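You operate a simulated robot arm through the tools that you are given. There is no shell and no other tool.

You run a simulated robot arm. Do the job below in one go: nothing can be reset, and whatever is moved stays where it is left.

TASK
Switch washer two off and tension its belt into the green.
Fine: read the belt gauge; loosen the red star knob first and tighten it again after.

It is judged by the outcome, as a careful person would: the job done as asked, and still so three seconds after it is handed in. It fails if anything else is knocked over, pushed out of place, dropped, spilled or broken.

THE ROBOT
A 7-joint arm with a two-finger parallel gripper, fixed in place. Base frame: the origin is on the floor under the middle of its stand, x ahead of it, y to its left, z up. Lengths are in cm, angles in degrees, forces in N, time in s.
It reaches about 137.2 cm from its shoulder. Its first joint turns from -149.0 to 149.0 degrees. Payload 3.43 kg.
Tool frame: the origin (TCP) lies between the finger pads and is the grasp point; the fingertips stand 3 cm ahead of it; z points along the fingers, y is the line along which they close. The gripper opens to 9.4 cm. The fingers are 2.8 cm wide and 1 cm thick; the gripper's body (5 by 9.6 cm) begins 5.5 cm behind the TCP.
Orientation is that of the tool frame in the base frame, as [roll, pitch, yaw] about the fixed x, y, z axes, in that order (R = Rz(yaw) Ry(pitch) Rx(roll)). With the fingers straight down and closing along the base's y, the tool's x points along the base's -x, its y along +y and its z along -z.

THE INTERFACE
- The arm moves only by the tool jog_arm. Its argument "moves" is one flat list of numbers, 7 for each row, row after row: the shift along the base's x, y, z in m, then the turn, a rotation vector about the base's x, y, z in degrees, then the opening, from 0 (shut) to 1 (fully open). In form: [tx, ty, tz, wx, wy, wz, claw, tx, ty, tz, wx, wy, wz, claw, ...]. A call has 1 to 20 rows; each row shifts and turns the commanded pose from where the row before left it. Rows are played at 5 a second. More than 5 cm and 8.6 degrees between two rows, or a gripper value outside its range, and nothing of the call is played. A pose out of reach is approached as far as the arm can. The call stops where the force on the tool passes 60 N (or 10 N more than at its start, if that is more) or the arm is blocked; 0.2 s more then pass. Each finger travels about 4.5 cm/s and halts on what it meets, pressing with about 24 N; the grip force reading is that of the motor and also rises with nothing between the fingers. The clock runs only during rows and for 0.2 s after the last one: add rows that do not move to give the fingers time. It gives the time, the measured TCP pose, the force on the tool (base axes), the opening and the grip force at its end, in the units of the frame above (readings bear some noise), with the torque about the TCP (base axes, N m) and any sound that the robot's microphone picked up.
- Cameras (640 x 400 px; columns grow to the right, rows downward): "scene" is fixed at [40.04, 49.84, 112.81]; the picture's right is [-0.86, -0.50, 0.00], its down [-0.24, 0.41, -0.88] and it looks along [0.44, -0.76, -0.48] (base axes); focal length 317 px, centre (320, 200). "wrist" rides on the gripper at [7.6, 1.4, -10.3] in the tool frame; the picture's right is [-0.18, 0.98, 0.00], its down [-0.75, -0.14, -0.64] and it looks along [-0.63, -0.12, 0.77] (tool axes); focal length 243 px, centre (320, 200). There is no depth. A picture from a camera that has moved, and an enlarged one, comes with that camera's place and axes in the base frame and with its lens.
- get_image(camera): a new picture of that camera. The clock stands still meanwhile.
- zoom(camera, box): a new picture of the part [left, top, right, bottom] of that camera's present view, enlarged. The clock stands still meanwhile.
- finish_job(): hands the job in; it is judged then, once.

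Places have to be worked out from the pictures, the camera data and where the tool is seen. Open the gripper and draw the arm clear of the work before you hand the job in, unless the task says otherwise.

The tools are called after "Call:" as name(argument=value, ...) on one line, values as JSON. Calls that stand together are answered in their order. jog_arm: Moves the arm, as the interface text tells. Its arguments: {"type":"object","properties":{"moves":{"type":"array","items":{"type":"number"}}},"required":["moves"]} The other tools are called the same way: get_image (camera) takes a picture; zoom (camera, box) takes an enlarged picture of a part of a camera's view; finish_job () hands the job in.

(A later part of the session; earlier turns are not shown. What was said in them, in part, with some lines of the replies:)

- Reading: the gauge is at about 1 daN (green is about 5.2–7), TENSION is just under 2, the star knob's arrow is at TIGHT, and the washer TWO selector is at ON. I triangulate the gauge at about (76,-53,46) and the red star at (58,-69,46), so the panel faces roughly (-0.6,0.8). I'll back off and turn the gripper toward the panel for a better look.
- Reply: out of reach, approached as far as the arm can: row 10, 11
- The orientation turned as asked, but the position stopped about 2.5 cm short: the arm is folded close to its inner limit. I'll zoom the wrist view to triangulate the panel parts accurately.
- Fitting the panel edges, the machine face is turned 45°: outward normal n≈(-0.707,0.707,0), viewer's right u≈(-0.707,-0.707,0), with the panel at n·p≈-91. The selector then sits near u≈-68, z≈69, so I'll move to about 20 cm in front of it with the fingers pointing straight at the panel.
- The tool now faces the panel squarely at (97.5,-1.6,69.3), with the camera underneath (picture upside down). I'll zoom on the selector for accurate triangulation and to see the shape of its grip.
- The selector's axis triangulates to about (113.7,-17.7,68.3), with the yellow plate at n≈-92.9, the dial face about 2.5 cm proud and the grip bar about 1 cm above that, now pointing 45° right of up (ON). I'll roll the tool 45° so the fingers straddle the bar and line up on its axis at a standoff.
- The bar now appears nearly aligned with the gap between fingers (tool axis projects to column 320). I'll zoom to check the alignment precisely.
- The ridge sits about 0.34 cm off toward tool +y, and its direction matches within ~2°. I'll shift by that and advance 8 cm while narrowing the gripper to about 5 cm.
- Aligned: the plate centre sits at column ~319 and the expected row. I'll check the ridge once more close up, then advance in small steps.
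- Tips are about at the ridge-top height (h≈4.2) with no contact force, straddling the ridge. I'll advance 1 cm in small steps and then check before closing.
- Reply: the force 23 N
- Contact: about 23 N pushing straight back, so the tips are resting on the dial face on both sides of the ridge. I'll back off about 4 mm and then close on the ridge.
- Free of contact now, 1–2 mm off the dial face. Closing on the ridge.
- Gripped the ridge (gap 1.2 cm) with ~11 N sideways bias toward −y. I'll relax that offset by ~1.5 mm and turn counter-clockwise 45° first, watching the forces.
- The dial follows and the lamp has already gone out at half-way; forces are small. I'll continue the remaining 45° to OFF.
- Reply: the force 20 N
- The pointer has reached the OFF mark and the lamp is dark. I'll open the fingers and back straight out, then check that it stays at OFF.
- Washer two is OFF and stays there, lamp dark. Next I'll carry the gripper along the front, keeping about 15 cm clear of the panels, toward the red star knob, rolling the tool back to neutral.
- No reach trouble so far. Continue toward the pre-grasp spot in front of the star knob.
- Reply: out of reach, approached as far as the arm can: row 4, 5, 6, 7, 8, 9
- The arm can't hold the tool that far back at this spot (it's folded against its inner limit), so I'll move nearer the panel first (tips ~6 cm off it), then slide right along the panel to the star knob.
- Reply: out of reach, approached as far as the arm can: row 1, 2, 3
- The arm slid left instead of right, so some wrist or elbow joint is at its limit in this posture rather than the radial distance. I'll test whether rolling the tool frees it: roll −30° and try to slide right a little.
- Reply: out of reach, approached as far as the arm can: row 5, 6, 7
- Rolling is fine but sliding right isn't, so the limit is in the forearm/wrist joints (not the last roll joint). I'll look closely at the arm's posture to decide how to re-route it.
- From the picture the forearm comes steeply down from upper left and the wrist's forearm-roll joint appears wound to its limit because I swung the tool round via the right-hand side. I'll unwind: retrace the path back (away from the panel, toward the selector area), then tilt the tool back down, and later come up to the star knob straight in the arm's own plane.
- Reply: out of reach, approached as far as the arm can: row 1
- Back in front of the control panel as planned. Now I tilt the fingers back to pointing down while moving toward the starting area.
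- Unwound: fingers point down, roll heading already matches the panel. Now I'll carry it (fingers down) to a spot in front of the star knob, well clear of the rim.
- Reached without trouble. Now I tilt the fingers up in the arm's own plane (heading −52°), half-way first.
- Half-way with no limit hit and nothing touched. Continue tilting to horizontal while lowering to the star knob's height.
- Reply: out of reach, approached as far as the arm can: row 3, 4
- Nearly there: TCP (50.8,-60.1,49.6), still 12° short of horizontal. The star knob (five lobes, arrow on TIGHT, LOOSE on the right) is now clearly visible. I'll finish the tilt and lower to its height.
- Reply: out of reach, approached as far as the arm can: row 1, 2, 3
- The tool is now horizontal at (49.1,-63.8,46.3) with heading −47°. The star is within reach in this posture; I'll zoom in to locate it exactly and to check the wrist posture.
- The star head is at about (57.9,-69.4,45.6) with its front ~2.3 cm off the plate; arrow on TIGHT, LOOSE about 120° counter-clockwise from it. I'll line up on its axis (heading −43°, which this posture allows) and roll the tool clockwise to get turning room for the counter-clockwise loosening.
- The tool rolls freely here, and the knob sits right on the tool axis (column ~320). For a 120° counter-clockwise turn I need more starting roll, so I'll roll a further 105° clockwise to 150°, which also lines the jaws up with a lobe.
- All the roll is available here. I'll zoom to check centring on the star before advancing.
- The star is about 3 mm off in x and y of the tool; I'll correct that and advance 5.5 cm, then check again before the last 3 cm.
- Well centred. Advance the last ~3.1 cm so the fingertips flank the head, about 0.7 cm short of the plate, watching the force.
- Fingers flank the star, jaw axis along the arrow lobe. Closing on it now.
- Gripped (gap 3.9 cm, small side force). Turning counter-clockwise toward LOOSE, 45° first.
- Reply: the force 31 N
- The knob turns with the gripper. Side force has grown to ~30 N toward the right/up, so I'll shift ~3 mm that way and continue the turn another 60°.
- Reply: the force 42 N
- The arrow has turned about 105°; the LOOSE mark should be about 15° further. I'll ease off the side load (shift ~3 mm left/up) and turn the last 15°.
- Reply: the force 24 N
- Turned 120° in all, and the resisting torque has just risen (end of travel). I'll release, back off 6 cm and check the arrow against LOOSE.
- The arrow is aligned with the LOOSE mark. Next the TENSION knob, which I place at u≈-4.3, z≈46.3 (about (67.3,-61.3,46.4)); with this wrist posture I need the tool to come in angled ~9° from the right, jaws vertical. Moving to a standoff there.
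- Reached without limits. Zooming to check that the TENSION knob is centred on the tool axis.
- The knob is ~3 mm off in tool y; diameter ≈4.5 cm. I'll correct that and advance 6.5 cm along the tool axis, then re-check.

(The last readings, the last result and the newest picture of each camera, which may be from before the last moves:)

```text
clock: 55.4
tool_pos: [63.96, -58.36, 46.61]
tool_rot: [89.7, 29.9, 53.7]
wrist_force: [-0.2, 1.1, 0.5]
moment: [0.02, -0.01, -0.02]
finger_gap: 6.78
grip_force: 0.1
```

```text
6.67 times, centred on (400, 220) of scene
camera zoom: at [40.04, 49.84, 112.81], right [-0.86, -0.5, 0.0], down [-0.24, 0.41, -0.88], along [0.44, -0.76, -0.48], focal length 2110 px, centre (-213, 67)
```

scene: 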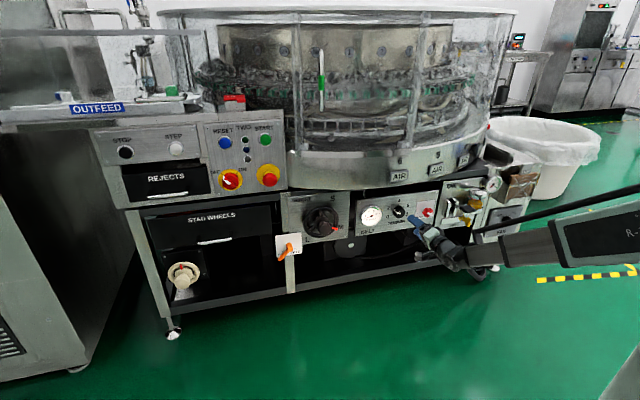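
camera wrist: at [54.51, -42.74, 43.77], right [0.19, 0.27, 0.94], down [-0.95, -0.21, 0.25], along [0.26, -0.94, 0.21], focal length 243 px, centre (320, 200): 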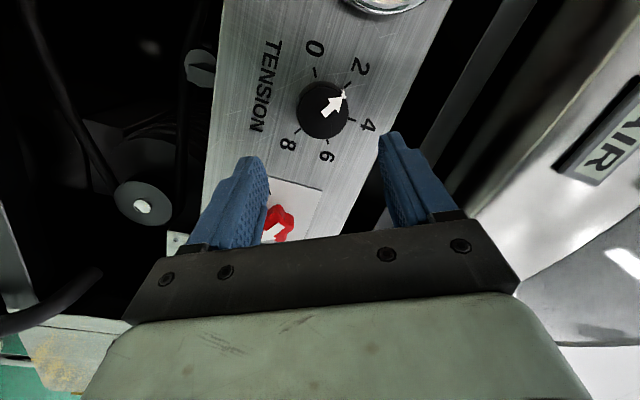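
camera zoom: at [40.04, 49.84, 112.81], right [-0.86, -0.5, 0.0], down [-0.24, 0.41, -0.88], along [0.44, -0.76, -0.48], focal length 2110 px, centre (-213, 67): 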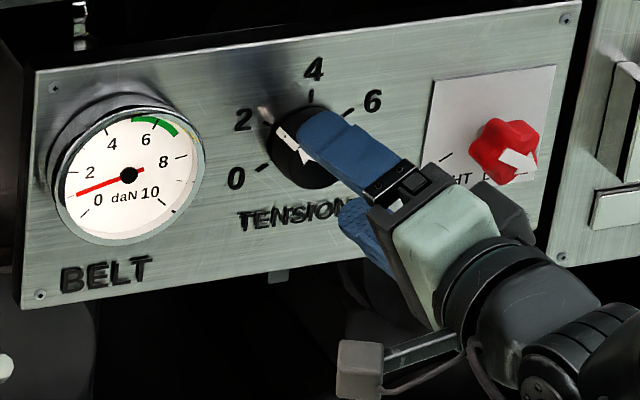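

Centred within a millimetre; knob front is ~4 cm ahead of the TCP and the knob about 2.2 cm tall. Advance another 2.5 cm so the tips flank it, just off the panel.

Call:
jog_arm(moves=[0.00674, -0.0049, 0, 0, 0, 0, 0.72, 0.00674, -0.0049, 0, 0, 0, 0, 0.72, 0.00674, -0.0049, 0, 0, 0, 0, 0.72, 0, 0, 0, 0, 0, 0, 0.72])

Call:
zoom(camera="wrist", box=[220, 75, 420, 200])

Call:
zoom(camera="scene", box=[352, 190, 448, 250])

```text
clock: 56.4
tool_pos: [65.89, -59.78, 46.6]
tool_rot: [89.7, 29.9, 53.7]
wrist_force: [0.5, 0.0, -1.5]
moment: [-0.01, -0.03, 0.01]
finger_gap: 6.75
grip_force: 0.0
```

```text
3.20 times, centred on (320, 138) of wrist
camera zoom: at [61.89, -47.85, 43.99], right [0.19, 0.27, 0.94], down [-0.95, -0.21, 0.25], along [0.26, -0.94, 0.22], focal length 776 px, centre (320, 400)
```

zoom: 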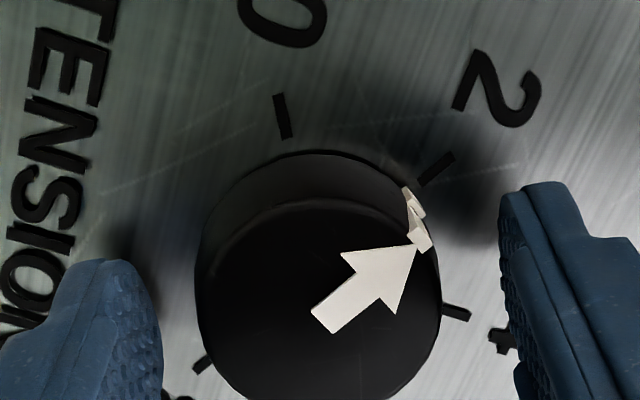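

```text
6.67 times, centred on (400, 220) of scene
camera zoom: at [40.04, 49.84, 112.81], right [-0.86, -0.5, 0.0], down [-0.24, 0.41, -0.88], along [0.44, -0.76, -0.48], focal length 2110 px, centre (-213, 67)
```

zoom: 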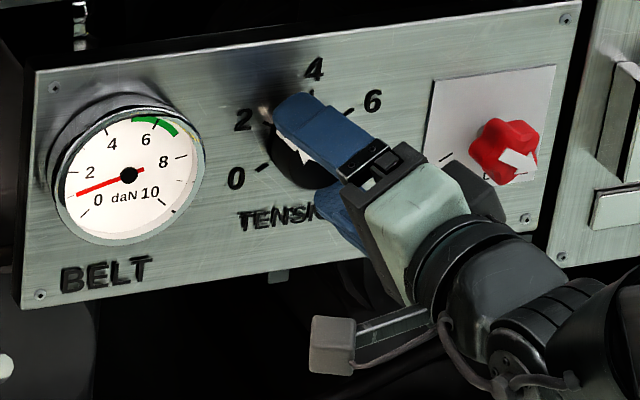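

No contact yet and the tips overlap the knob by ~1.5 cm. Closing the jaws.

Call:
jog_arm(moves=[0, 0, 0, 0, 0, 0, 0.55, 0, 0, 0, 0, 0, 0, 0.45, 0, 0, 0, 0, 0, 0, 0.2, 0, 0, 0, 0, 0, 0, 0, 0, 0, 0, 0, 0, 0, 0])

Call:
zoom(camera="wrist", box=[220, 75, 420, 200])

```text
clock: 57.6
tool_pos: [65.9, -59.86, 46.47]
tool_rot: [89.9, 29.7, 53.8]
wrist_force: [-7.7, -7.9, -12.9]
moment: [0.4, 0.37, -0.48]
finger_gap: 4.67
grip_force: 44.8
```

```text
3.20 times, centred on (320, 138) of wrist
camera zoom: at [61.86, -47.89, 43.9], right [0.19, 0.27, 0.94], down [-0.95, -0.21, 0.25], along [0.26, -0.94, 0.21], focal length 776 px, centre (320, 400)
```

zoom: 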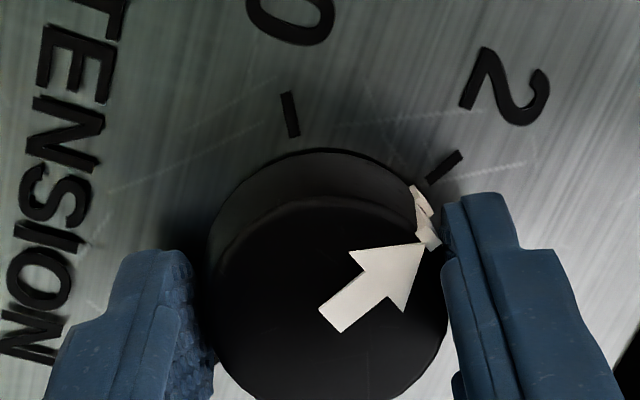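

Gripped (gap 4.7 cm). I'll ease the ~15 N side bias and turn clockwise 30°, then read the gauge.

Call:
jog_arm(moves=[-0.0005, -0.0008, -0.0016, 0, 0, 0, 0, 0, 0, 0, 6.06, -4.41, 0, 0, 0, 0, 0, 6.06, -4.41, 0, 0, 0, 0, 0, 6.06, -4.41, 0, 0, 0, 0, 0, 6.06, -4.41, 0, 0, 0, 0, 0, 0, 0, 0, 0])

Call:
zoom(camera="wrist", box=[220, 75, 420, 200])

Call:
zoom(camera="scene", box=[352, 190, 448, 250])

```text
clock: 59.0
tool_pos: [65.97, -59.76, 46.75]
tool_rot: [89.5, -0.2, 53.9]
wrist_force: [-8.1, 12.7, 11.0]
moment: [-0.53, -0.58, 0.72]
finger_gap: 4.58
grip_force: 44.9
```

```text
3.20 times, centred on (320, 138) of wrist
camera zoom: at [62.03, -47.54, 48.0], right [-0.12, -0.15, 0.98], down [-0.96, -0.23, -0.15], along [0.25, -0.96, -0.11], focal length 776 px, centre (320, 400)
```

zoom: 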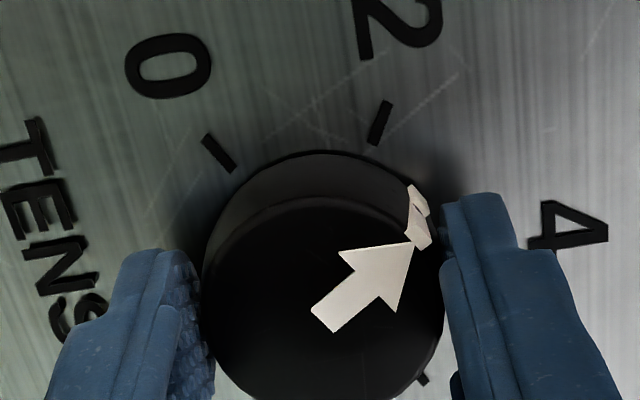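

```text
6.67 times, centred on (400, 220) of scene
camera zoom: at [40.04, 49.84, 112.81], right [-0.86, -0.5, 0.0], down [-0.24, 0.41, -0.88], along [0.44, -0.76, -0.48], focal length 2110 px, centre (-213, 67)
```

zoom: 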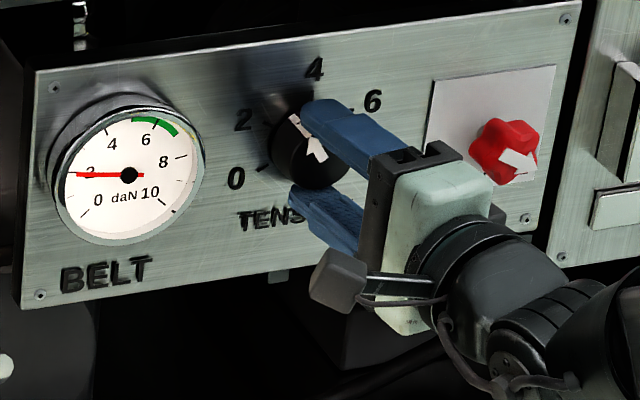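

It works: 30° clockwise moved the belt gauge from ~1 to ~2 daN. About 125° more should bring it mid-green; I'll ease the side load and turn 37.5° further in this stroke.

Call:
jog_arm(moves=[-0.0007, 0.0007, 0.0015, 6.06, -4.41, 0, 0, 0, 0, 0, 6.06, -4.41, 0, 0, 0, 0, 0, 6.06, -4.41, 0, 0, 0, 0, 0, 6.06, -4.41, 0, 0, 0, 0, 0, 6.06, -4.41, 0, 0, 0, 0, 0, 0, 0, 0, 0])

Call:
zoom(camera="wrist", box=[220, 75, 420, 200])

Call:
zoom(camera="scene", box=[352, 190, 448, 250])

```text
clock: 60.4
tool_pos: [65.76, -59.73, 46.86]
tool_rot: [89.5, -37.6, 54.1]
wrist_force: [-2.2, 6.0, 23.4]
moment: [-0.72, -0.81, 0.32]
finger_gap: 4.61
grip_force: 45.2
```

```text
3.20 times, centred on (320, 138) of wrist
camera zoom: at [60.44, -49.52, 52.54], right [-0.45, -0.6, 0.66], down [-0.82, -0.03, -0.58], along [0.37, -0.8, -0.47], focal length 776 px, centre (320, 400)
```

zoom: 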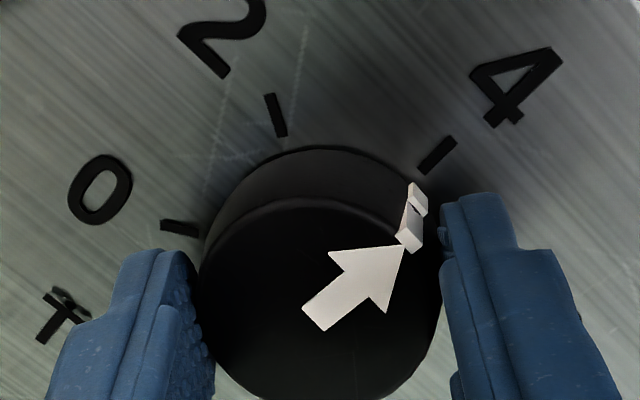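

```text
6.67 times, centred on (400, 220) of scene
camera zoom: at [40.04, 49.84, 112.81], right [-0.86, -0.5, 0.0], down [-0.24, 0.41, -0.88], along [0.44, -0.76, -0.48], focal length 2110 px, centre (-213, 67)
```

zoom: 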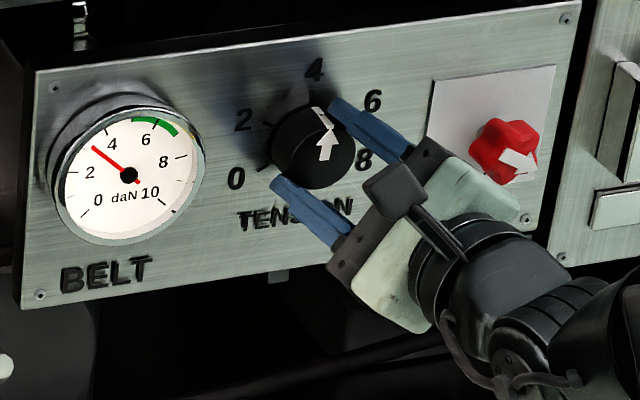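

Gauge ~3.1 at TENSION 4; about 90° more is needed. I'll ease the upward side load and continue another 37.5° in this grip.

Call:
jog_arm(moves=[0, 0, 0.0015, 6.06, -4.41, 0, 0, 0, 0, 0.001, 6.06, -4.41, 0, 0, 0, 0, 0, 6.06, -4.41, 0, 0, 0, 0, 0, 6.06, -4.41, 0, 0, 0, 0, 0, 6.06, -4.41, 0, 0, 0, 0, 0, 0, 0, 0, 0])

Call:
zoom(camera="wrist", box=[220, 75, 420, 200])

Call:
zoom(camera="scene", box=[352, 190, 448, 250])

```text
clock: 61.8
tool_pos: [65.58, -59.79, 46.81]
tool_rot: [90.8, -75.3, 52.9]
wrist_force: [-28.8, -12.2, 5.2]
moment: [-0.7, -0.68, -0.99]
finger_gap: 4.71
grip_force: 45.3
```

```text
3.20 times, centred on (320, 138) of wrist
camera zoom: at [57.69, -53.36, 54.62], right [-0.59, -0.8, 0.07], down [-0.55, 0.34, -0.76], along [0.59, -0.49, -0.64], focal length 776 px, centre (320, 400)
```

zoom: 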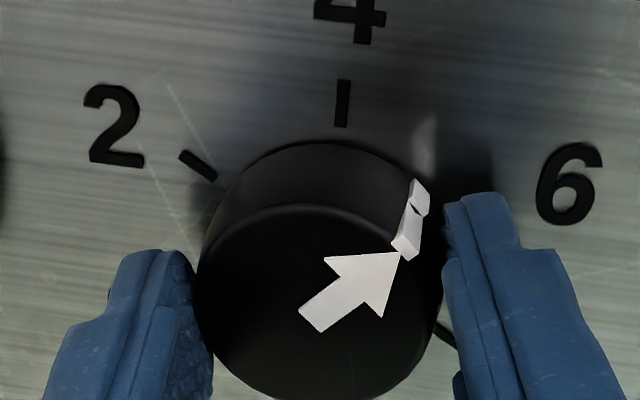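

```text
6.67 times, centred on (400, 220) of scene
camera zoom: at [40.04, 49.84, 112.81], right [-0.86, -0.5, 0.0], down [-0.24, 0.41, -0.88], along [0.44, -0.76, -0.48], focal length 2110 px, centre (-213, 67)
```

zoom: 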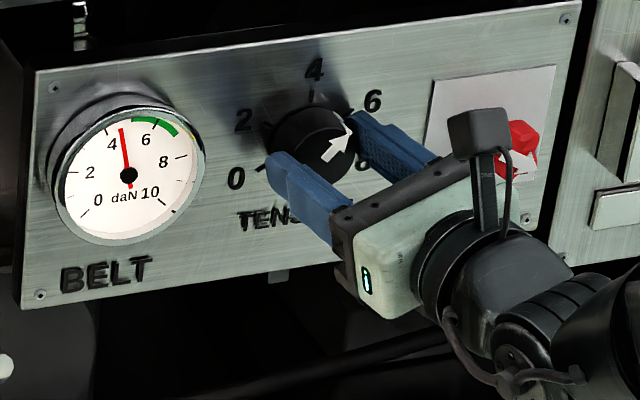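

Gauge ~4.5 now, green starts at ~5.2. I'll relieve the sideways load and turn another 30°.

Call:
jog_arm(moves=[-0.0014, -0.0007, 0.0003, 0, 0, 0, 0, -0.0014, -0.0007, 0.0003, 6.06, -4.41, 0, 0, 0, 0, 0, 6.06, -4.41, 0, 0, 0, 0, 0, 6.06, -4.41, 0, 0, 0, 0, 0, 6.06, -4.41, 0, 0, 0, 0, 0, 0, 0, 0, 0])

Call:
zoom(camera="wrist", box=[220, 75, 420, 200])

Call:
zoom(camera="scene", box=[352, 190, 448, 250])

```text
clock: 63.2
tool_pos: [65.62, -59.94, 46.81]
tool_rot: [-90.9, -74.9, -125.3]
wrist_force: [-8.2, -12.4, -2.0]
moment: [-0.21, -0.23, -0.96]
finger_gap: 4.65
grip_force: 45.0
```

```text
3.20 times, centred on (320, 138) of wrist
camera zoom: at [55.24, -56.62, 53.88], right [-0.53, -0.73, -0.43], down [-0.32, 0.65, -0.69], along [0.78, -0.23, -0.58], focal length 776 px, centre (320, 400)
```

zoom: 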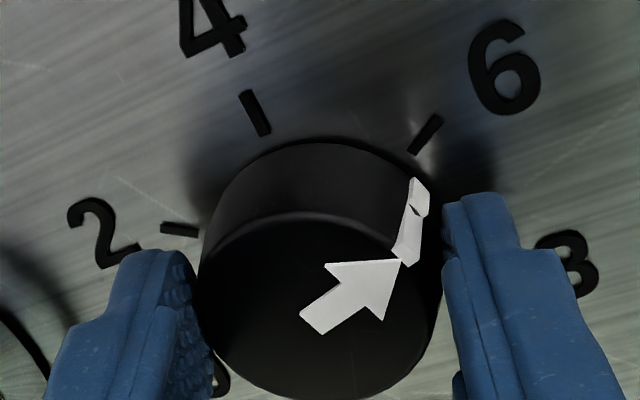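

```text
6.67 times, centred on (400, 220) of scene
camera zoom: at [40.04, 49.84, 112.81], right [-0.86, -0.5, 0.0], down [-0.24, 0.41, -0.88], along [0.44, -0.76, -0.48], focal length 2110 px, centre (-213, 67)
```

zoom: 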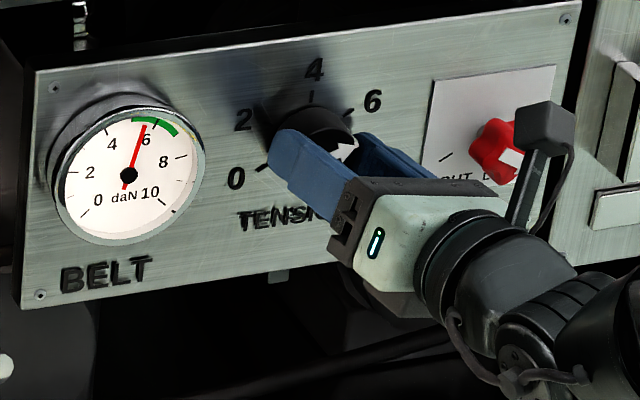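

Gauge ~5.5, just in green; I want the middle (~6.1). Turn 15° more and zoom on the gauge.

Call:
jog_arm(moves=[-0.0005, -0.0007, 0, 6.06, -4.41, 0, 0, 0, 0, 0, 6.06, -4.41, 0, 0, 0, 0, 0, 0, 0, 0, 0])

Call:
zoom(camera="scene", box=[352, 198, 400, 228])

Call:
zoom(camera="wrist", box=[220, 75, 420, 200])

```text
clock: 64.0
tool_pos: [65.54, -59.92, 46.84]
tool_rot: [-90.8, -59.8, -125.4]
wrist_force: [-7.1, -3.0, -8.8]
moment: [0.0, 0.07, -0.64]
finger_gap: 4.61
grip_force: 44.9
```

```text
13.33 times, centred on (376, 213) of scene
camera zoom: at [40.04, 49.84, 112.81], right [-0.86, -0.5, 0.0], down [-0.24, 0.41, -0.88], along [0.44, -0.76, -0.48], focal length 4221 px, centre (-427, 27)
```

zoom: 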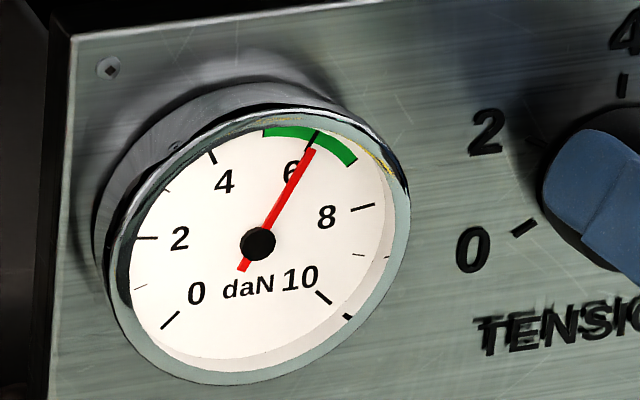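

```text
3.20 times, centred on (320, 138) of wrist
camera zoom: at [54.19, -58.02, 52.77], right [-0.45, -0.61, -0.65], down [-0.23, 0.78, -0.58], along [0.86, -0.11, -0.49], focal length 776 px, centre (320, 400)
```

zoom: 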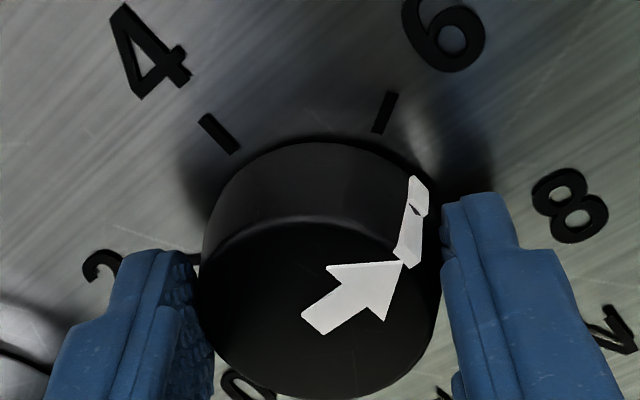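

Gauge reads 6.0 daN, the middle of the green band. I'll wait a moment to see it's settled, then release gently and back off.

Call:
jog_arm(moves=[0, 0, 0, 0, 0, 0, 0, 0, 0, 0, 0, 0, 0, 0, 0, 0, 0, 0, 0, 0, 0, 0, 0, 0, 0, 0, 0, 0.55, 0, 0, 0, 0, 0, 0, 0.7, 0, 0, 0, 0, 0, 0, 0.72])

Call:
zoom(camera="scene", box=[352, 198, 400, 228])

```text
clock: 65.4
tool_pos: [65.44, -59.95, 46.95]
tool_rot: [-90.4, -60.1, -125.9]
wrist_force: [-0.4, -0.2, 0.7]
moment: [-0.01, 0.02, 0.01]
finger_gap: 6.77
grip_force: 0.1
```

```text
13.33 times, centred on (376, 213) of scene
camera zoom: at [40.04, 49.84, 112.81], right [-0.86, -0.5, 0.0], down [-0.24, 0.41, -0.88], along [0.44, -0.76, -0.48], focal length 4221 px, centre (-427, 27)
```

zoom: 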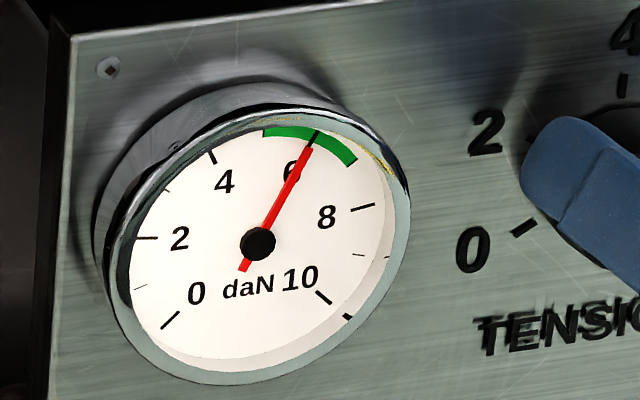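

The gauge holds at 6.0 with the knob released. Backing straight out from the TENSION knob.

Call:
jog_arm(moves=[-0.01, 0.00735, 0, 0, 0, 0, 0.72, -0.01713, 0.01256, 0, 0, 0, 0, 0.72, -0.01713, 0.01256, 0, 0, 0, 0, 0.72, -0.01713, 0.01256, 0, 0, 0, 0, 0.72, -0.00713, 0.0052, 0, 0, 0, 0, 0.72, 0, 0, 0, 0, 0, 0, 0.72])

Call:
zoom(camera="scene", box=[352, 190, 448, 250])

Call:
get_image(camera="wrist")

```text
clock: 66.8
tool_pos: [58.72, -54.99, 46.95]
tool_rot: [-90.5, -60.0, -125.7]
wrist_force: [-0.1, -0.6, -0.1]
moment: [-0.02, 0.01, 0.03]
finger_gap: 6.75
grip_force: 0.0
```

```text
6.67 times, centred on (400, 220) of scene
camera zoom: at [40.04, 49.84, 112.81], right [-0.86, -0.5, 0.0], down [-0.24, 0.41, -0.88], along [0.44, -0.76, -0.48], focal length 2110 px, centre (-213, 67)
```

zoom: 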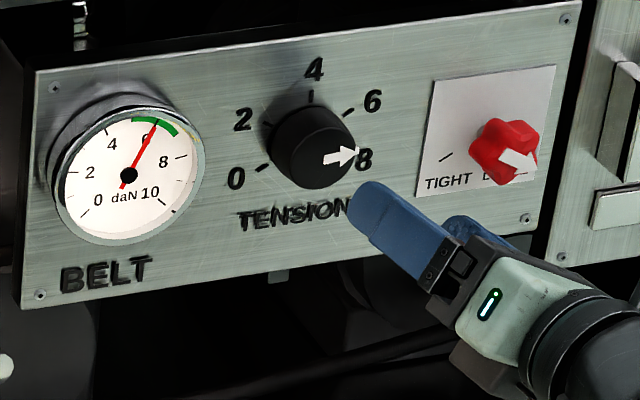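

```text
taken
camera wrist: at [47.36, -53.04, 52.8], right [-0.45, -0.61, -0.65], down [-0.23, 0.78, -0.58], along [0.86, -0.11, -0.49], focal length 243 px, centre (320, 200)
```

wrist: 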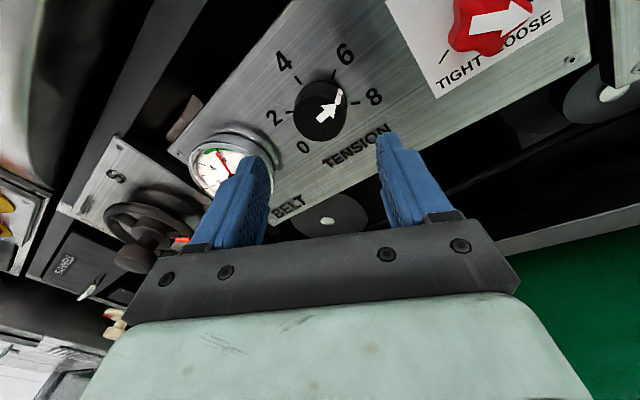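

Gauge steady at 6.0. Now back in front of the star knob, rolling counter-clockwise to leave room for the clockwise tightening turn.

Call:
jog_arm(moves=[-0.0206, -0.0313, -0.0055, 0, 0, 0, 0.65, -0.0206, -0.0313, -0.0055, 0, 0, 0, 0.65, -0.0207, -0.0313, -0.0055, 0, 0, 0, 0.65, 0, 0, 0, 0, 0, -6.2, 0.65, 0, 0, 0, -5.56, 5.04, 0, 0.65, 0, 0, 0, -5.56, 5.04, 0, 0.65, 0, 0, 0, -5.56, 5.04, 0, 0.65, 0, 0, 0, -5.56, 5.04, 0, 0.65, 0, 0, 0, -5.56, 5.04, 0, 0.65, 0, 0, 0, -5.56, 5.04, 0, 0.65, 0, 0, 0, -5.56, 5.04, 0, 0.65, 0, 0, 0, -5.56, 5.04, 0, 0.65, 0, 0, 0, -5.56, 5.04, 0, 0.65, 0, 0, 0, -5.56, 5.04, 0, 0.65, 0, 0, 0, -5.56, 5.04, 0, 0.65, 0, 0, 0, -5.56, 5.04, 0, 0.65, 0, 0, 0, -5.56, 5.04, 0, 0.65, 0, 0, 0, -5.56, 5.04, 0, 0.65, 0, 0, 0, -5.56, 5.04, 0, 0.65])

Call:
get_image(camera="wrist")

```text
clock: 70.8
tool_pos: [52.43, -64.16, 45.23]
tool_rot: [89.8, -7.3, 47.8]
wrist_force: [-0.4, -0.3, 0.5]
moment: [-0.02, 0.0, -0.02]
finger_gap: 6.07
grip_force: 0.0
```

```text
taken
camera wrist: at [49.78, -51.98, 47.56], right [-0.21, -0.22, 0.95], down [-0.97, -0.11, -0.24], along [0.16, -0.97, -0.19], focal length 243 px, centre (320, 200)
```

wrist: 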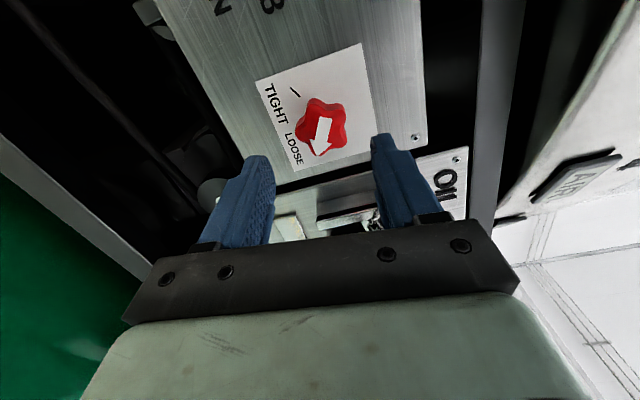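

Knob is centred again. Roll the remaining 31° to 66°, which lines the jaws with a lobe, and check.

Call:
jog_arm(moves=[0, 0, 0, -5.8, 5.26, 0, 0.65, 0, 0, 0, -5.8, 5.26, 0, 0.65, 0, 0, 0, -5.8, 5.26, 0, 0.65, 0, 0, 0, -5.8, 5.26, 0, 0.65, 0, 0, 0, 0, 0, 0, 0.65])

Call:
zoom(camera="wrist", box=[256, 75, 384, 155])

Call:
zoom(camera="scene", box=[352, 190, 464, 260])

```text
clock: 72.0
tool_pos: [52.49, -64.42, 45.2]
tool_rot: [89.7, 24.1, 47.8]
wrist_force: [0.1, 0.7, -0.4]
moment: [0.04, 0.01, -0.02]
finger_gap: 6.09
grip_force: 0.1
```

```text
5.00 times, centred on (320, 115) of wrist
camera zoom: at [49.87, -51.88, 43.41], right [0.15, 0.17, 0.97], down [-0.98, -0.12, 0.17], along [0.15, -0.98, 0.15], focal length 1213 px, centre (320, 625)
```

zoom: 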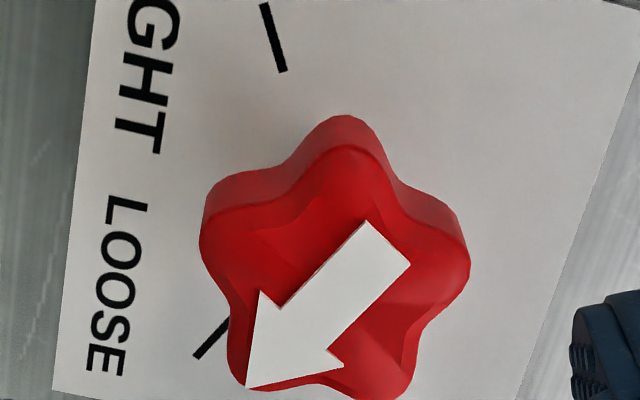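

```text
5.71 times, centred on (408, 225) of scene
camera zoom: at [40.04, 49.84, 112.81], right [-0.86, -0.5, 0.0], down [-0.24, 0.41, -0.88], along [0.44, -0.76, -0.48], focal length 1809 px, centre (-183, 57)
```

zoom: 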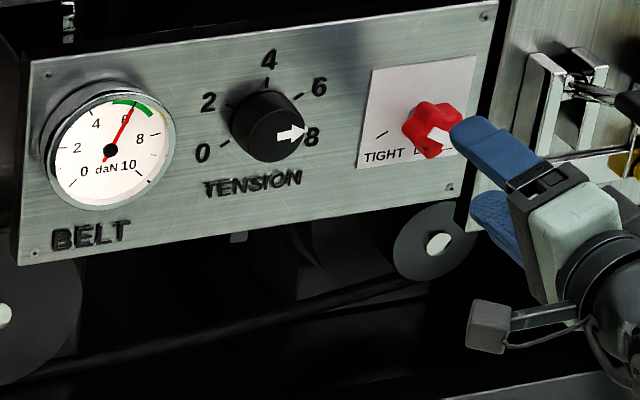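

Jaws align with a lobe. Small 2 mm correction, then advance ~6 cm to flank the star as before.

Call:
jog_arm(moves=[0.01085, -0.0102, 0.0006, 0, 0, 0, 0.65, 0.01085, -0.0102, 0.0006, 0, 0, 0, 0.65, 0.01085, -0.0102, 0.0006, 0, 0, 0, 0.65, 0.01085, -0.0102, 0.0006, 0, 0, 0, 0.65, 0, 0, 0, 0, 0, 0, 0.65])

Call:
zoom(camera="wrist", box=[220, 75, 420, 200])

Call:
zoom(camera="scene", box=[392, 190, 472, 240])

```text
clock: 73.2
tool_pos: [56.8, -68.5, 45.53]
tool_rot: [89.7, 23.9, 47.6]
wrist_force: [0.9, -1.3, -0.7]
moment: [0.01, 0.02, 0.0]
finger_gap: 6.11
grip_force: 0.2
```

```text
3.20 times, centred on (320, 138) of wrist
camera zoom: at [54.21, -55.99, 43.64], right [0.15, 0.17, 0.97], down [-0.98, -0.12, 0.17], along [0.15, -0.98, 0.15], focal length 776 px, centre (320, 400)
```

zoom: 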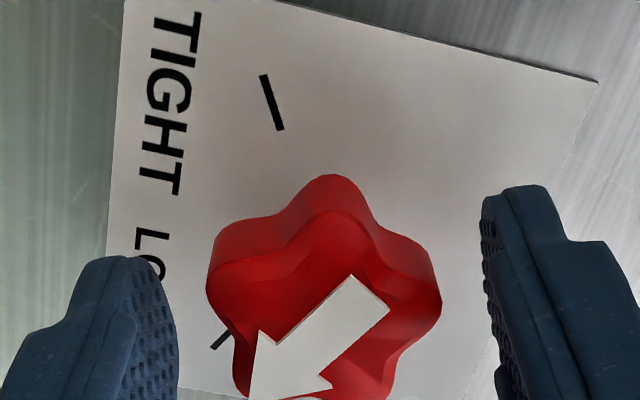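

```text
8.00 times, centred on (432, 215) of scene
camera zoom: at [40.04, 49.84, 112.81], right [-0.86, -0.5, 0.0], down [-0.24, 0.41, -0.88], along [0.44, -0.76, -0.48], focal length 2533 px, centre (-576, 80)
```

zoom: 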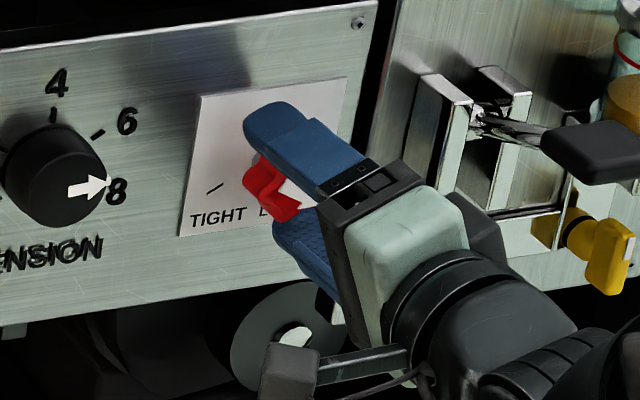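

No contact, well flanked. Closing on the star.

Call:
jog_arm(moves=[0, 0, 0, 0, 0, 0, 0.45, 0, 0, 0, 0, 0, 0, 0.3, 0, 0, 0, 0, 0, 0, 0.1, 0, 0, 0, 0, 0, 0, 0, 0, 0, 0, 0, 0, 0, 0])

Call:
zoom(camera="wrist", box=[220, 75, 420, 200])

```text
clock: 74.4
tool_pos: [56.79, -68.33, 45.51]
tool_rot: [89.6, 23.9, 47.7]
wrist_force: [5.8, -0.9, 7.7]
moment: [0.59, 0.6, -0.38]
finger_gap: 3.89
grip_force: 45.2
```

```text
3.20 times, centred on (320, 138) of wrist
camera zoom: at [54.21, -55.97, 43.66], right [0.15, 0.17, 0.97], down [-0.98, -0.12, 0.17], along [0.15, -0.98, 0.15], focal length 776 px, centre (320, 400)
```

zoom: 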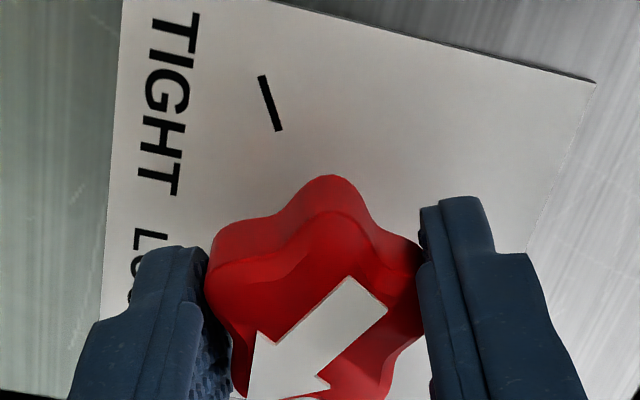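

Gripped. Turning clockwise toward TIGHT, 60° first.

Call:
jog_arm(moves=[0, 0, 0, 5.56, -5.04, 0, 0, 0, 0, 0, 5.56, -5.04, 0, 0, 0, 0, 0, 5.56, -5.04, 0, 0, 0, 0, 0, 5.56, -5.04, 0, 0, 0, 0, 0, 5.56, -5.04, 0, 0, 0, 0, 0, 5.56, -5.04, 0, 0, 0, 0, 0, 0, 0, 0, 0])

Call:
zoom(camera="wrist", box=[220, 75, 420, 200])

Call:
zoom(camera="scene", box=[352, 190, 464, 260])

```text
clock: 76.0
tool_pos: [56.74, -68.25, 45.5]
tool_rot: [90.0, -21.3, 47.6]
wrist_force: [-2.5, 2.8, -5.9]
moment: [-0.82, -0.8, 0.06]
finger_gap: 3.83
grip_force: 44.8
```

```text
3.20 times, centred on (320, 138) of wrist
camera zoom: at [53.58, -56.63, 49.49], right [-0.36, -0.39, 0.85], down [-0.91, -0.05, -0.41], along [0.2, -0.92, -0.34], focal length 776 px, centre (320, 400)
```

zoom: 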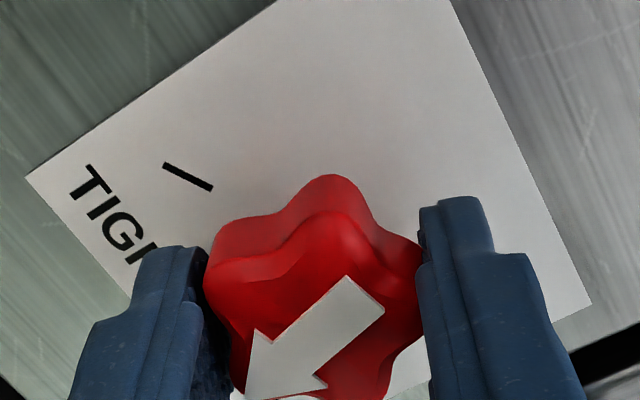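

```text
5.71 times, centred on (408, 225) of scene
camera zoom: at [40.04, 49.84, 112.81], right [-0.86, -0.5, 0.0], down [-0.24, 0.41, -0.88], along [0.44, -0.76, -0.48], focal length 1809 px, centre (-183, 57)
```

zoom: 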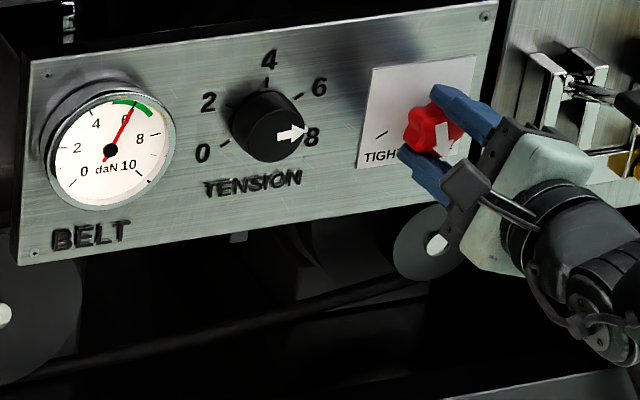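

Turning with it, gauge still 6.0, forces low. Continue 60° more.

Call:
jog_arm(moves=[0, 0, 0, 5.56, -5.04, 0, 0, 0, 0, 0, 5.56, -5.04, 0, 0, 0, 0, 0, 5.56, -5.04, 0, 0, 0, 0, 0, 5.56, -5.04, 0, 0, 0, 0, 0, 5.56, -5.04, 0, 0, 0, 0, 0, 5.56, -5.04, 0, 0, 0, 0, 0, 5.56, -5.04, 0, 0, 0, 0, 0, 5.56, -5.04, 0, 0, 0, 0, 0, 0, 0, 0, 0])

Call:
zoom(camera="wrist", box=[220, 75, 420, 200])

Call:
zoom(camera="scene", box=[352, 190, 464, 260])

```text
clock: 78.0
tool_pos: [57.0, -68.28, 45.51]
tool_rot: [91.3, -81.1, 46.2]
wrist_force: [16.6, 16.0, -16.3]
moment: [-0.2, -0.18, -0.45]
finger_gap: 3.91
grip_force: 44.7
```

```text
3.20 times, centred on (320, 138) of wrist
camera zoom: at [49.07, -61.65, 53.16], right [-0.67, -0.74, -0.03], down [-0.46, 0.45, -0.76], along [0.58, -0.5, -0.64], focal length 776 px, centre (320, 400)
```

zoom: 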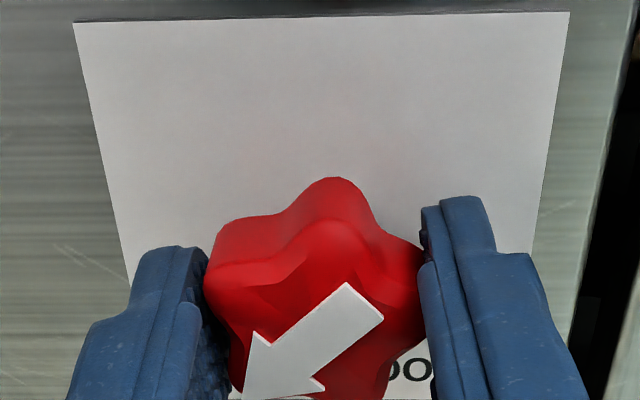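

```text
5.71 times, centred on (408, 225) of scene
camera zoom: at [40.04, 49.84, 112.81], right [-0.86, -0.5, 0.0], down [-0.24, 0.41, -0.88], along [0.44, -0.76, -0.48], focal length 1809 px, centre (-183, 57)
```

zoom: 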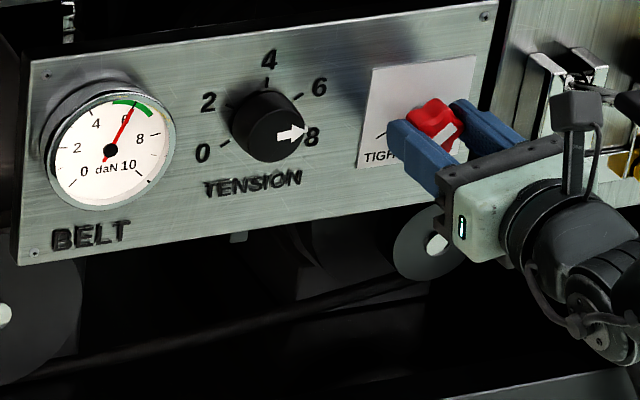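

105° done, gauge unchanged. I'll relieve the ~28 N side load and turn the final 15°, watching for the end-stop torque.

Call:
jog_arm(moves=[0.0014, 0.0014, -0.0015, 0, 0, 0, 0, 0.0005, 0.0005, -0.0005, 5.56, -5.04, 0, 0, 0, 0, 0, 5.56, -5.04, 0, 0, 0, 0, 0, 0, 0, 0, 0])

Call:
zoom(camera="wrist", box=[220, 75, 420, 200])

Call:
zoom(camera="scene", box=[352, 190, 464, 260])

```text
clock: 79.0
tool_pos: [56.84, -68.25, 45.5]
tool_rot: [-90.2, -83.6, -132.1]
wrist_force: [0.0, -3.2, 3.9]
moment: [-0.64, 0.34, -0.9]
finger_gap: 3.89
grip_force: 44.3
```

```text
3.20 times, centred on (320, 138) of wrist
camera zoom: at [47.73, -63.07, 52.82], right [-0.65, -0.7, -0.29], down [-0.32, 0.6, -0.73], along [0.69, -0.38, -0.61], focal length 776 px, centre (320, 400)
```

zoom: 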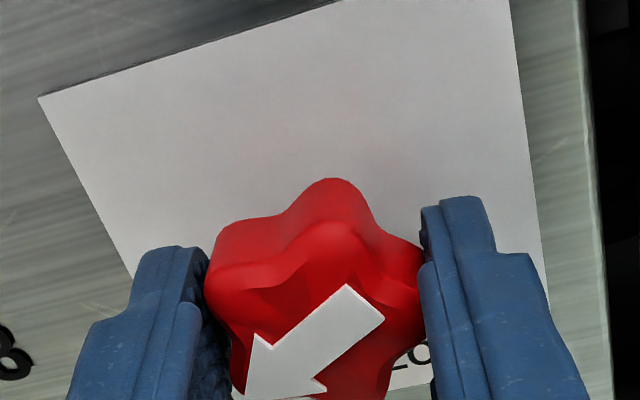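

```text
5.71 times, centred on (408, 225) of scene
camera zoom: at [40.04, 49.84, 112.81], right [-0.86, -0.5, 0.0], down [-0.24, 0.41, -0.88], along [0.44, -0.76, -0.48], focal length 1809 px, centre (-183, 57)
```

zoom: 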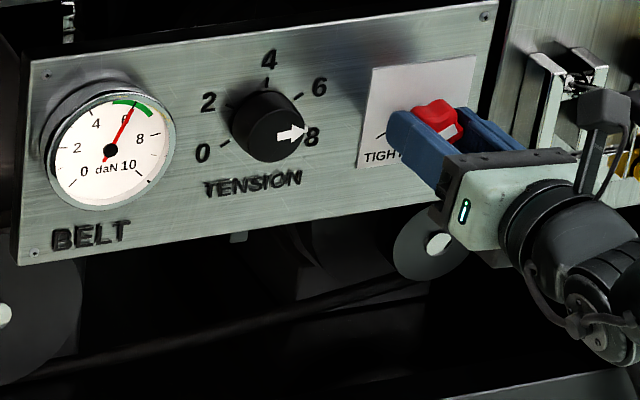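

The resisting torque has jumped to 0.7 N·m at 120° — the knob is against its TIGHT end. I'll give it a slight extra nudge to snug it, then release and back off.

Call:
jog_arm(moves=[0, 0, 0, 2.96, -2.69, 0, 0, 0, 0, 0, 0, 0, 0, 0])

Call:
jog_arm(moves=[0, 0, 0, 0, 0, 0, 0.5, 0, 0, 0, 0, 0, 0, 0.65, 0, 0, 0, 0, 0, 0, 0.65, -0.0074, 0.0067, 0, 0, 0, 0, 0.65, -0.0148, 0.0134, 0, 0, 0, 0, 0.65, -0.0148, 0.0134, 0, 0, 0, 0, 0.65, -0.0148, 0.0134, 0, 0, 0, 0, 0.65, 0, 0, 0, 0, 0, 0, 0.65])

Call:
get_image(camera="wrist")

Call:
zoom(camera="scene", box=[352, 190, 464, 260])

```text
clock: 79.6
tool_pos: [56.82, -68.26, 45.22]
tool_rot: [-90.9, -79.7, -131.7]
wrist_force: [-3.3, -9.1, 4.4]
moment: [-0.62, 0.18, -1.15]
finger_gap: 3.9
grip_force: 45.2
```

```text
clock: 81.4
tool_pos: [51.85, -63.46, 45.22]
tool_rot: [-91.0, -79.8, -131.4]
wrist_force: [-0.9, 0.3, 0.1]
moment: [0.05, 0.01, -0.02]
finger_gap: 6.1
grip_force: 0.0
```

```text
taken
camera wrist: at [42.32, -58.65, 52.47], right [-0.63, -0.69, -0.35], down [-0.29, 0.64, -0.71], along [0.72, -0.35, -0.6], focal length 243 px, centre (320, 200)
```

wrist: 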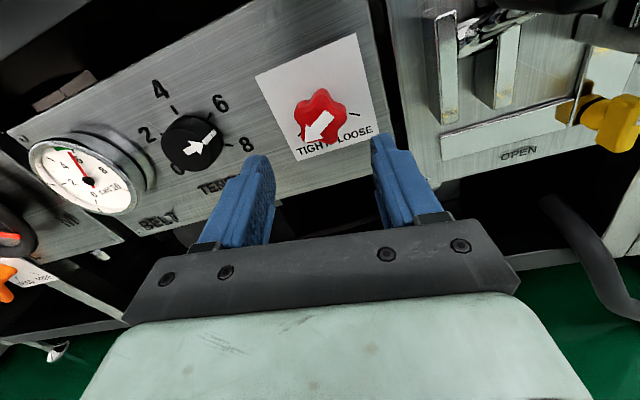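

```text
5.71 times, centred on (408, 225) of scene
camera zoom: at [40.04, 49.84, 112.81], right [-0.86, -0.5, 0.0], down [-0.24, 0.41, -0.88], along [0.44, -0.76, -0.48], focal length 1809 px, centre (-183, 57)
```

zoom: 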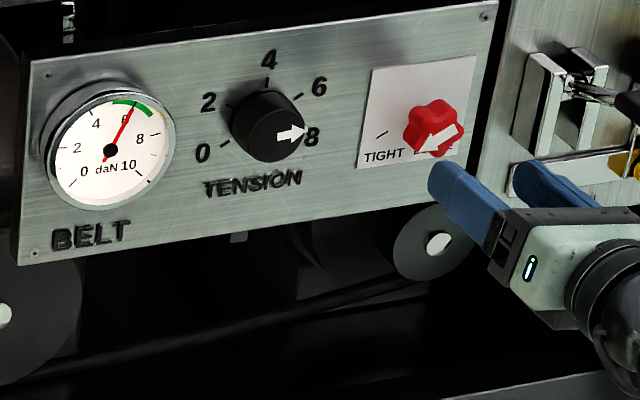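

The star's arrow is back at TIGHT and the gauge is in green. Zooming to verify both exactly.

Call:
zoom(camera="scene", box=[384, 190, 448, 230])

Call:
zoom(camera="scene", box=[352, 198, 400, 228])

Call:
zoom(camera="wrist", box=[240, 60, 400, 160])

Call:
zoom(camera="scene", box=[196, 130, 292, 190])

```text
10.00 times, centred on (416, 210) of scene
camera zoom: at [40.04, 49.84, 112.81], right [-0.86, -0.5, 0.0], down [-0.24, 0.41, -0.88], along [0.44, -0.76, -0.48], focal length 3166 px, centre (-640, 100)
```

zoom: 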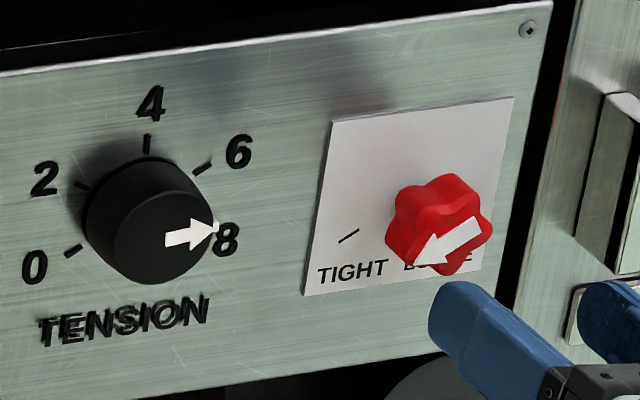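

```text
13.33 times, centred on (376, 213) of scene
camera zoom: at [40.04, 49.84, 112.81], right [-0.86, -0.5, 0.0], down [-0.24, 0.41, -0.88], along [0.44, -0.76, -0.48], focal length 4221 px, centre (-427, 27)
```

zoom: 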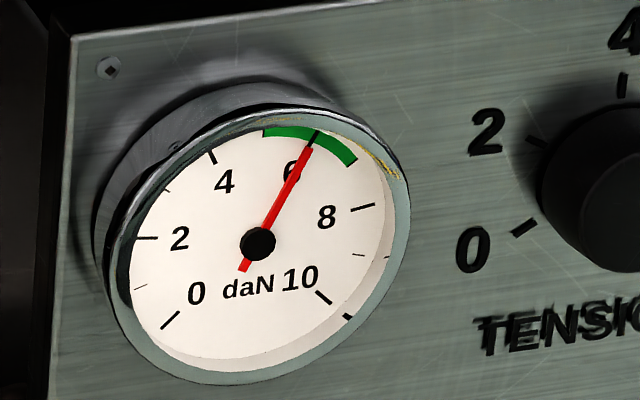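

```text
4.00 times, centred on (320, 110) of wrist
camera zoom: at [42.32, -58.65, 52.47], right [-0.63, -0.69, -0.35], down [-0.29, 0.64, -0.71], along [0.72, -0.35, -0.6], focal length 970 px, centre (320, 560)
```

zoom: 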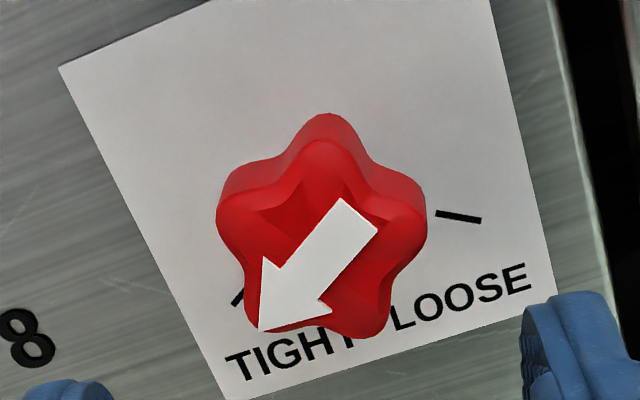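

```text
6.67 times, centred on (244, 160) of scene
camera zoom: at [40.04, 49.84, 112.81], right [-0.86, -0.5, 0.0], down [-0.24, 0.41, -0.88], along [0.44, -0.76, -0.48], focal length 2110 px, centre (827, 467)
```

zoom: 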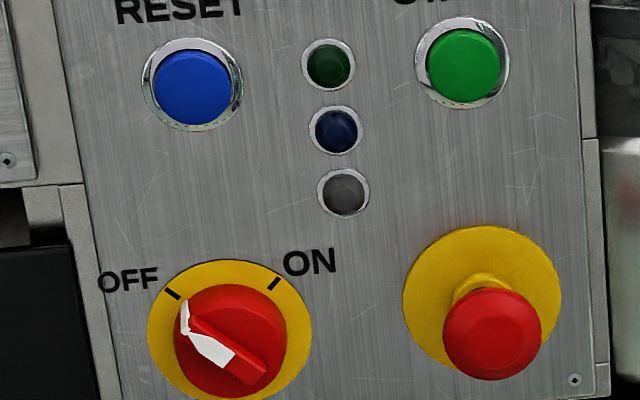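

All three states are right: selector OFF with the lamp out, gauge 6.0 in the green, star arrow back on TIGHT. Now I draw the arm further back and open the gripper.

Call:
jog_arm(moves=[-0.02, 0.01, 0, 0, 0, 0, 0.7, -0.02, 0.01, 0, 0, 0, 0, 0.8, -0.02, 0.01, 0, 0, 0, 0, 0.9, -0.02, 0.01, 0, 0, 0, 0, 1, 0, 0, 0, 0, 0, 0, 1])

Call:
get_image(camera="scene")

Call:
get_image(camera="wrist")

```text
clock: 82.6
tool_pos: [43.83, -59.45, 45.25]
tool_rot: [-90.9, -79.8, -131.4]
wrist_force: [-1.0, -0.9, -0.1]
moment: [0.02, 0.04, -0.01]
finger_gap: 9.41
grip_force: 0.0
```

```text
taken
```

scene: 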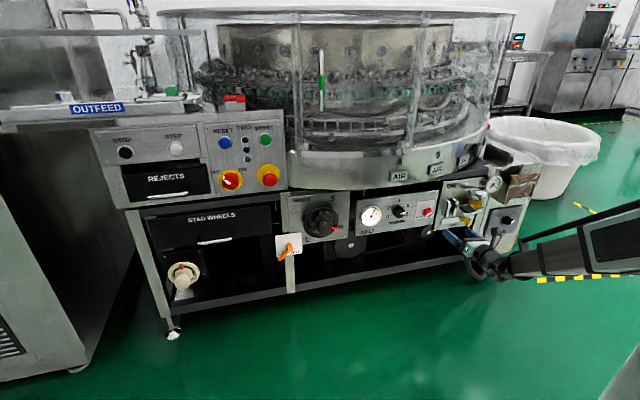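

```text
taken
camera wrist: at [34.32, -54.65, 52.56], right [-0.63, -0.69, -0.35], down [-0.29, 0.64, -0.71], along [0.72, -0.35, -0.6], focal length 243 px, centre (320, 200)
```

wrist: 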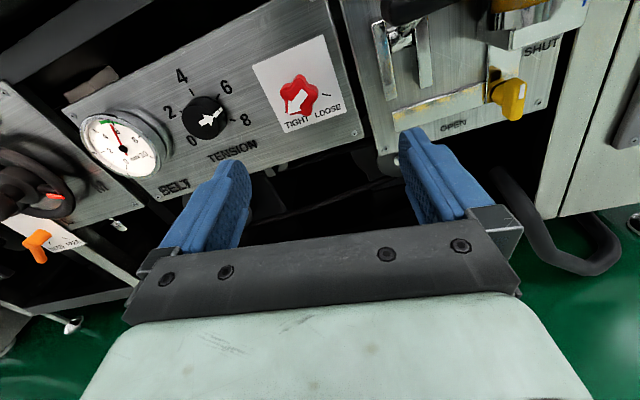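

No contact on the way out; the tips are ~14 cm clear with the gripper fully open. A little more retreat, then a last look at everything.

Call:
jog_arm(moves=[-0.018, 0.01, 0.005, 0, 0, 0, 1, -0.018, 0.01, 0.005, 0, 0, 0, 1, 0, 0, 0, 0, 0, 0, 1, 0, 0, 0, 0, 0, 0, 1, 0, 0, 0, 0, 0, 0, 1, 0, 0, 0, 0, 0, 0, 1, 0, 0, 0, 0, 0, 0, 1])

Call:
zoom(camera="scene", box=[270, 170, 450, 283])

Call:
zoom(camera="scene", box=[400, 140, 560, 240])

Call:
zoom(camera="scene", box=[90, 90, 300, 221])

```text
clock: 84.2
tool_pos: [40.18, -57.42, 46.3]
tool_rot: [-91.0, -79.8, -131.4]
wrist_force: [0.7, -0.2, 0.1]
moment: [-0.03, 0.0, 0.02]
finger_gap: 9.4
grip_force: 0.0
```

```text
3.54 times, centred on (360, 226) of scene
camera zoom: at [40.04, 49.84, 112.81], right [-0.86, -0.5, 0.0], down [-0.24, 0.41, -0.88], along [0.44, -0.76, -0.48], focal length 1121 px, centre (178, 106)
```

zoom: 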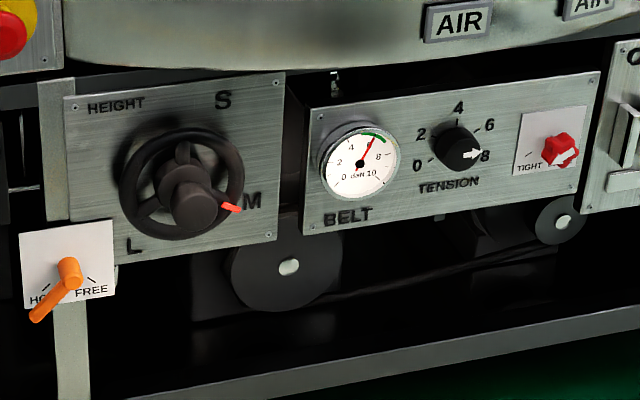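

```text
4.00 times, centred on (480, 190) of scene
camera zoom: at [40.04, 49.84, 112.81], right [-0.86, -0.5, 0.0], down [-0.24, 0.41, -0.88], along [0.44, -0.76, -0.48], focal length 1266 px, centre (-320, 240)
```

zoom: 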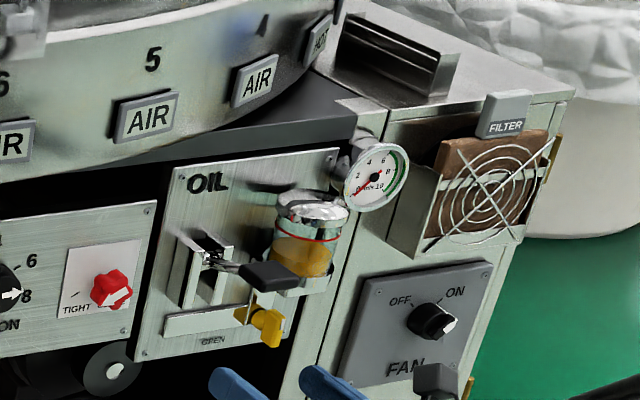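

```text
3.05 times, centred on (195, 156) of scene
camera zoom: at [40.04, 49.84, 112.81], right [-0.86, -0.5, 0.0], down [-0.24, 0.41, -0.88], along [0.44, -0.76, -0.48], focal length 965 px, centre (701, 336)
```

zoom: 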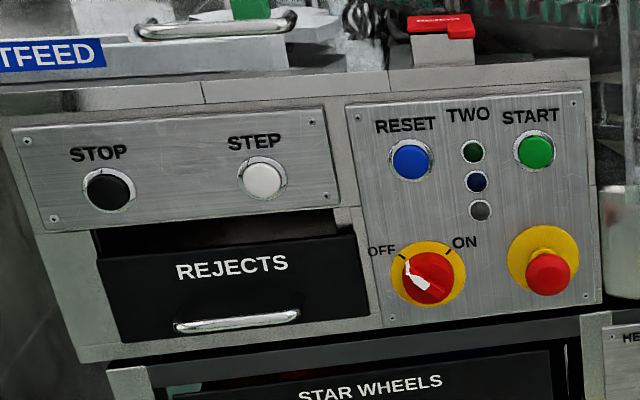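

Everything checks out: the selector is OFF, the belt gauge is at 6 in the green, and the star knob is tight. The small gauge by the oil jar has dropped to zero, which fits the machine being off. The other controls look unchanged and the arm is clear, so I'm handing the job in.

Call:
finish_job()

```text
The job is handed in.
```

Washer two is switched off and its belt is tensioned to 6.0 daN, the middle of the green band. I loosened the red star knob first and tightened it back to its TIGHT stop afterwards.

- **Switch:** the selector points at OFF and its lamp is out. It stayed there after I let go.
- **Belt:** the gauge read about 1 daN at the start. I turned the TENSION knob clockwise about 150°, from just under 2 to nearly 8. The gauge held at 6.0 after I released the knob and again after I tightened the star knob.
- **Everything else:** the other controls I could see look unchanged, and I saw nothing knocked or moved. The small gauge by the oil jar dropped to zero, which I take to be from the machine being off.

I opened the gripper and drew the arm back from the panel before handing in.
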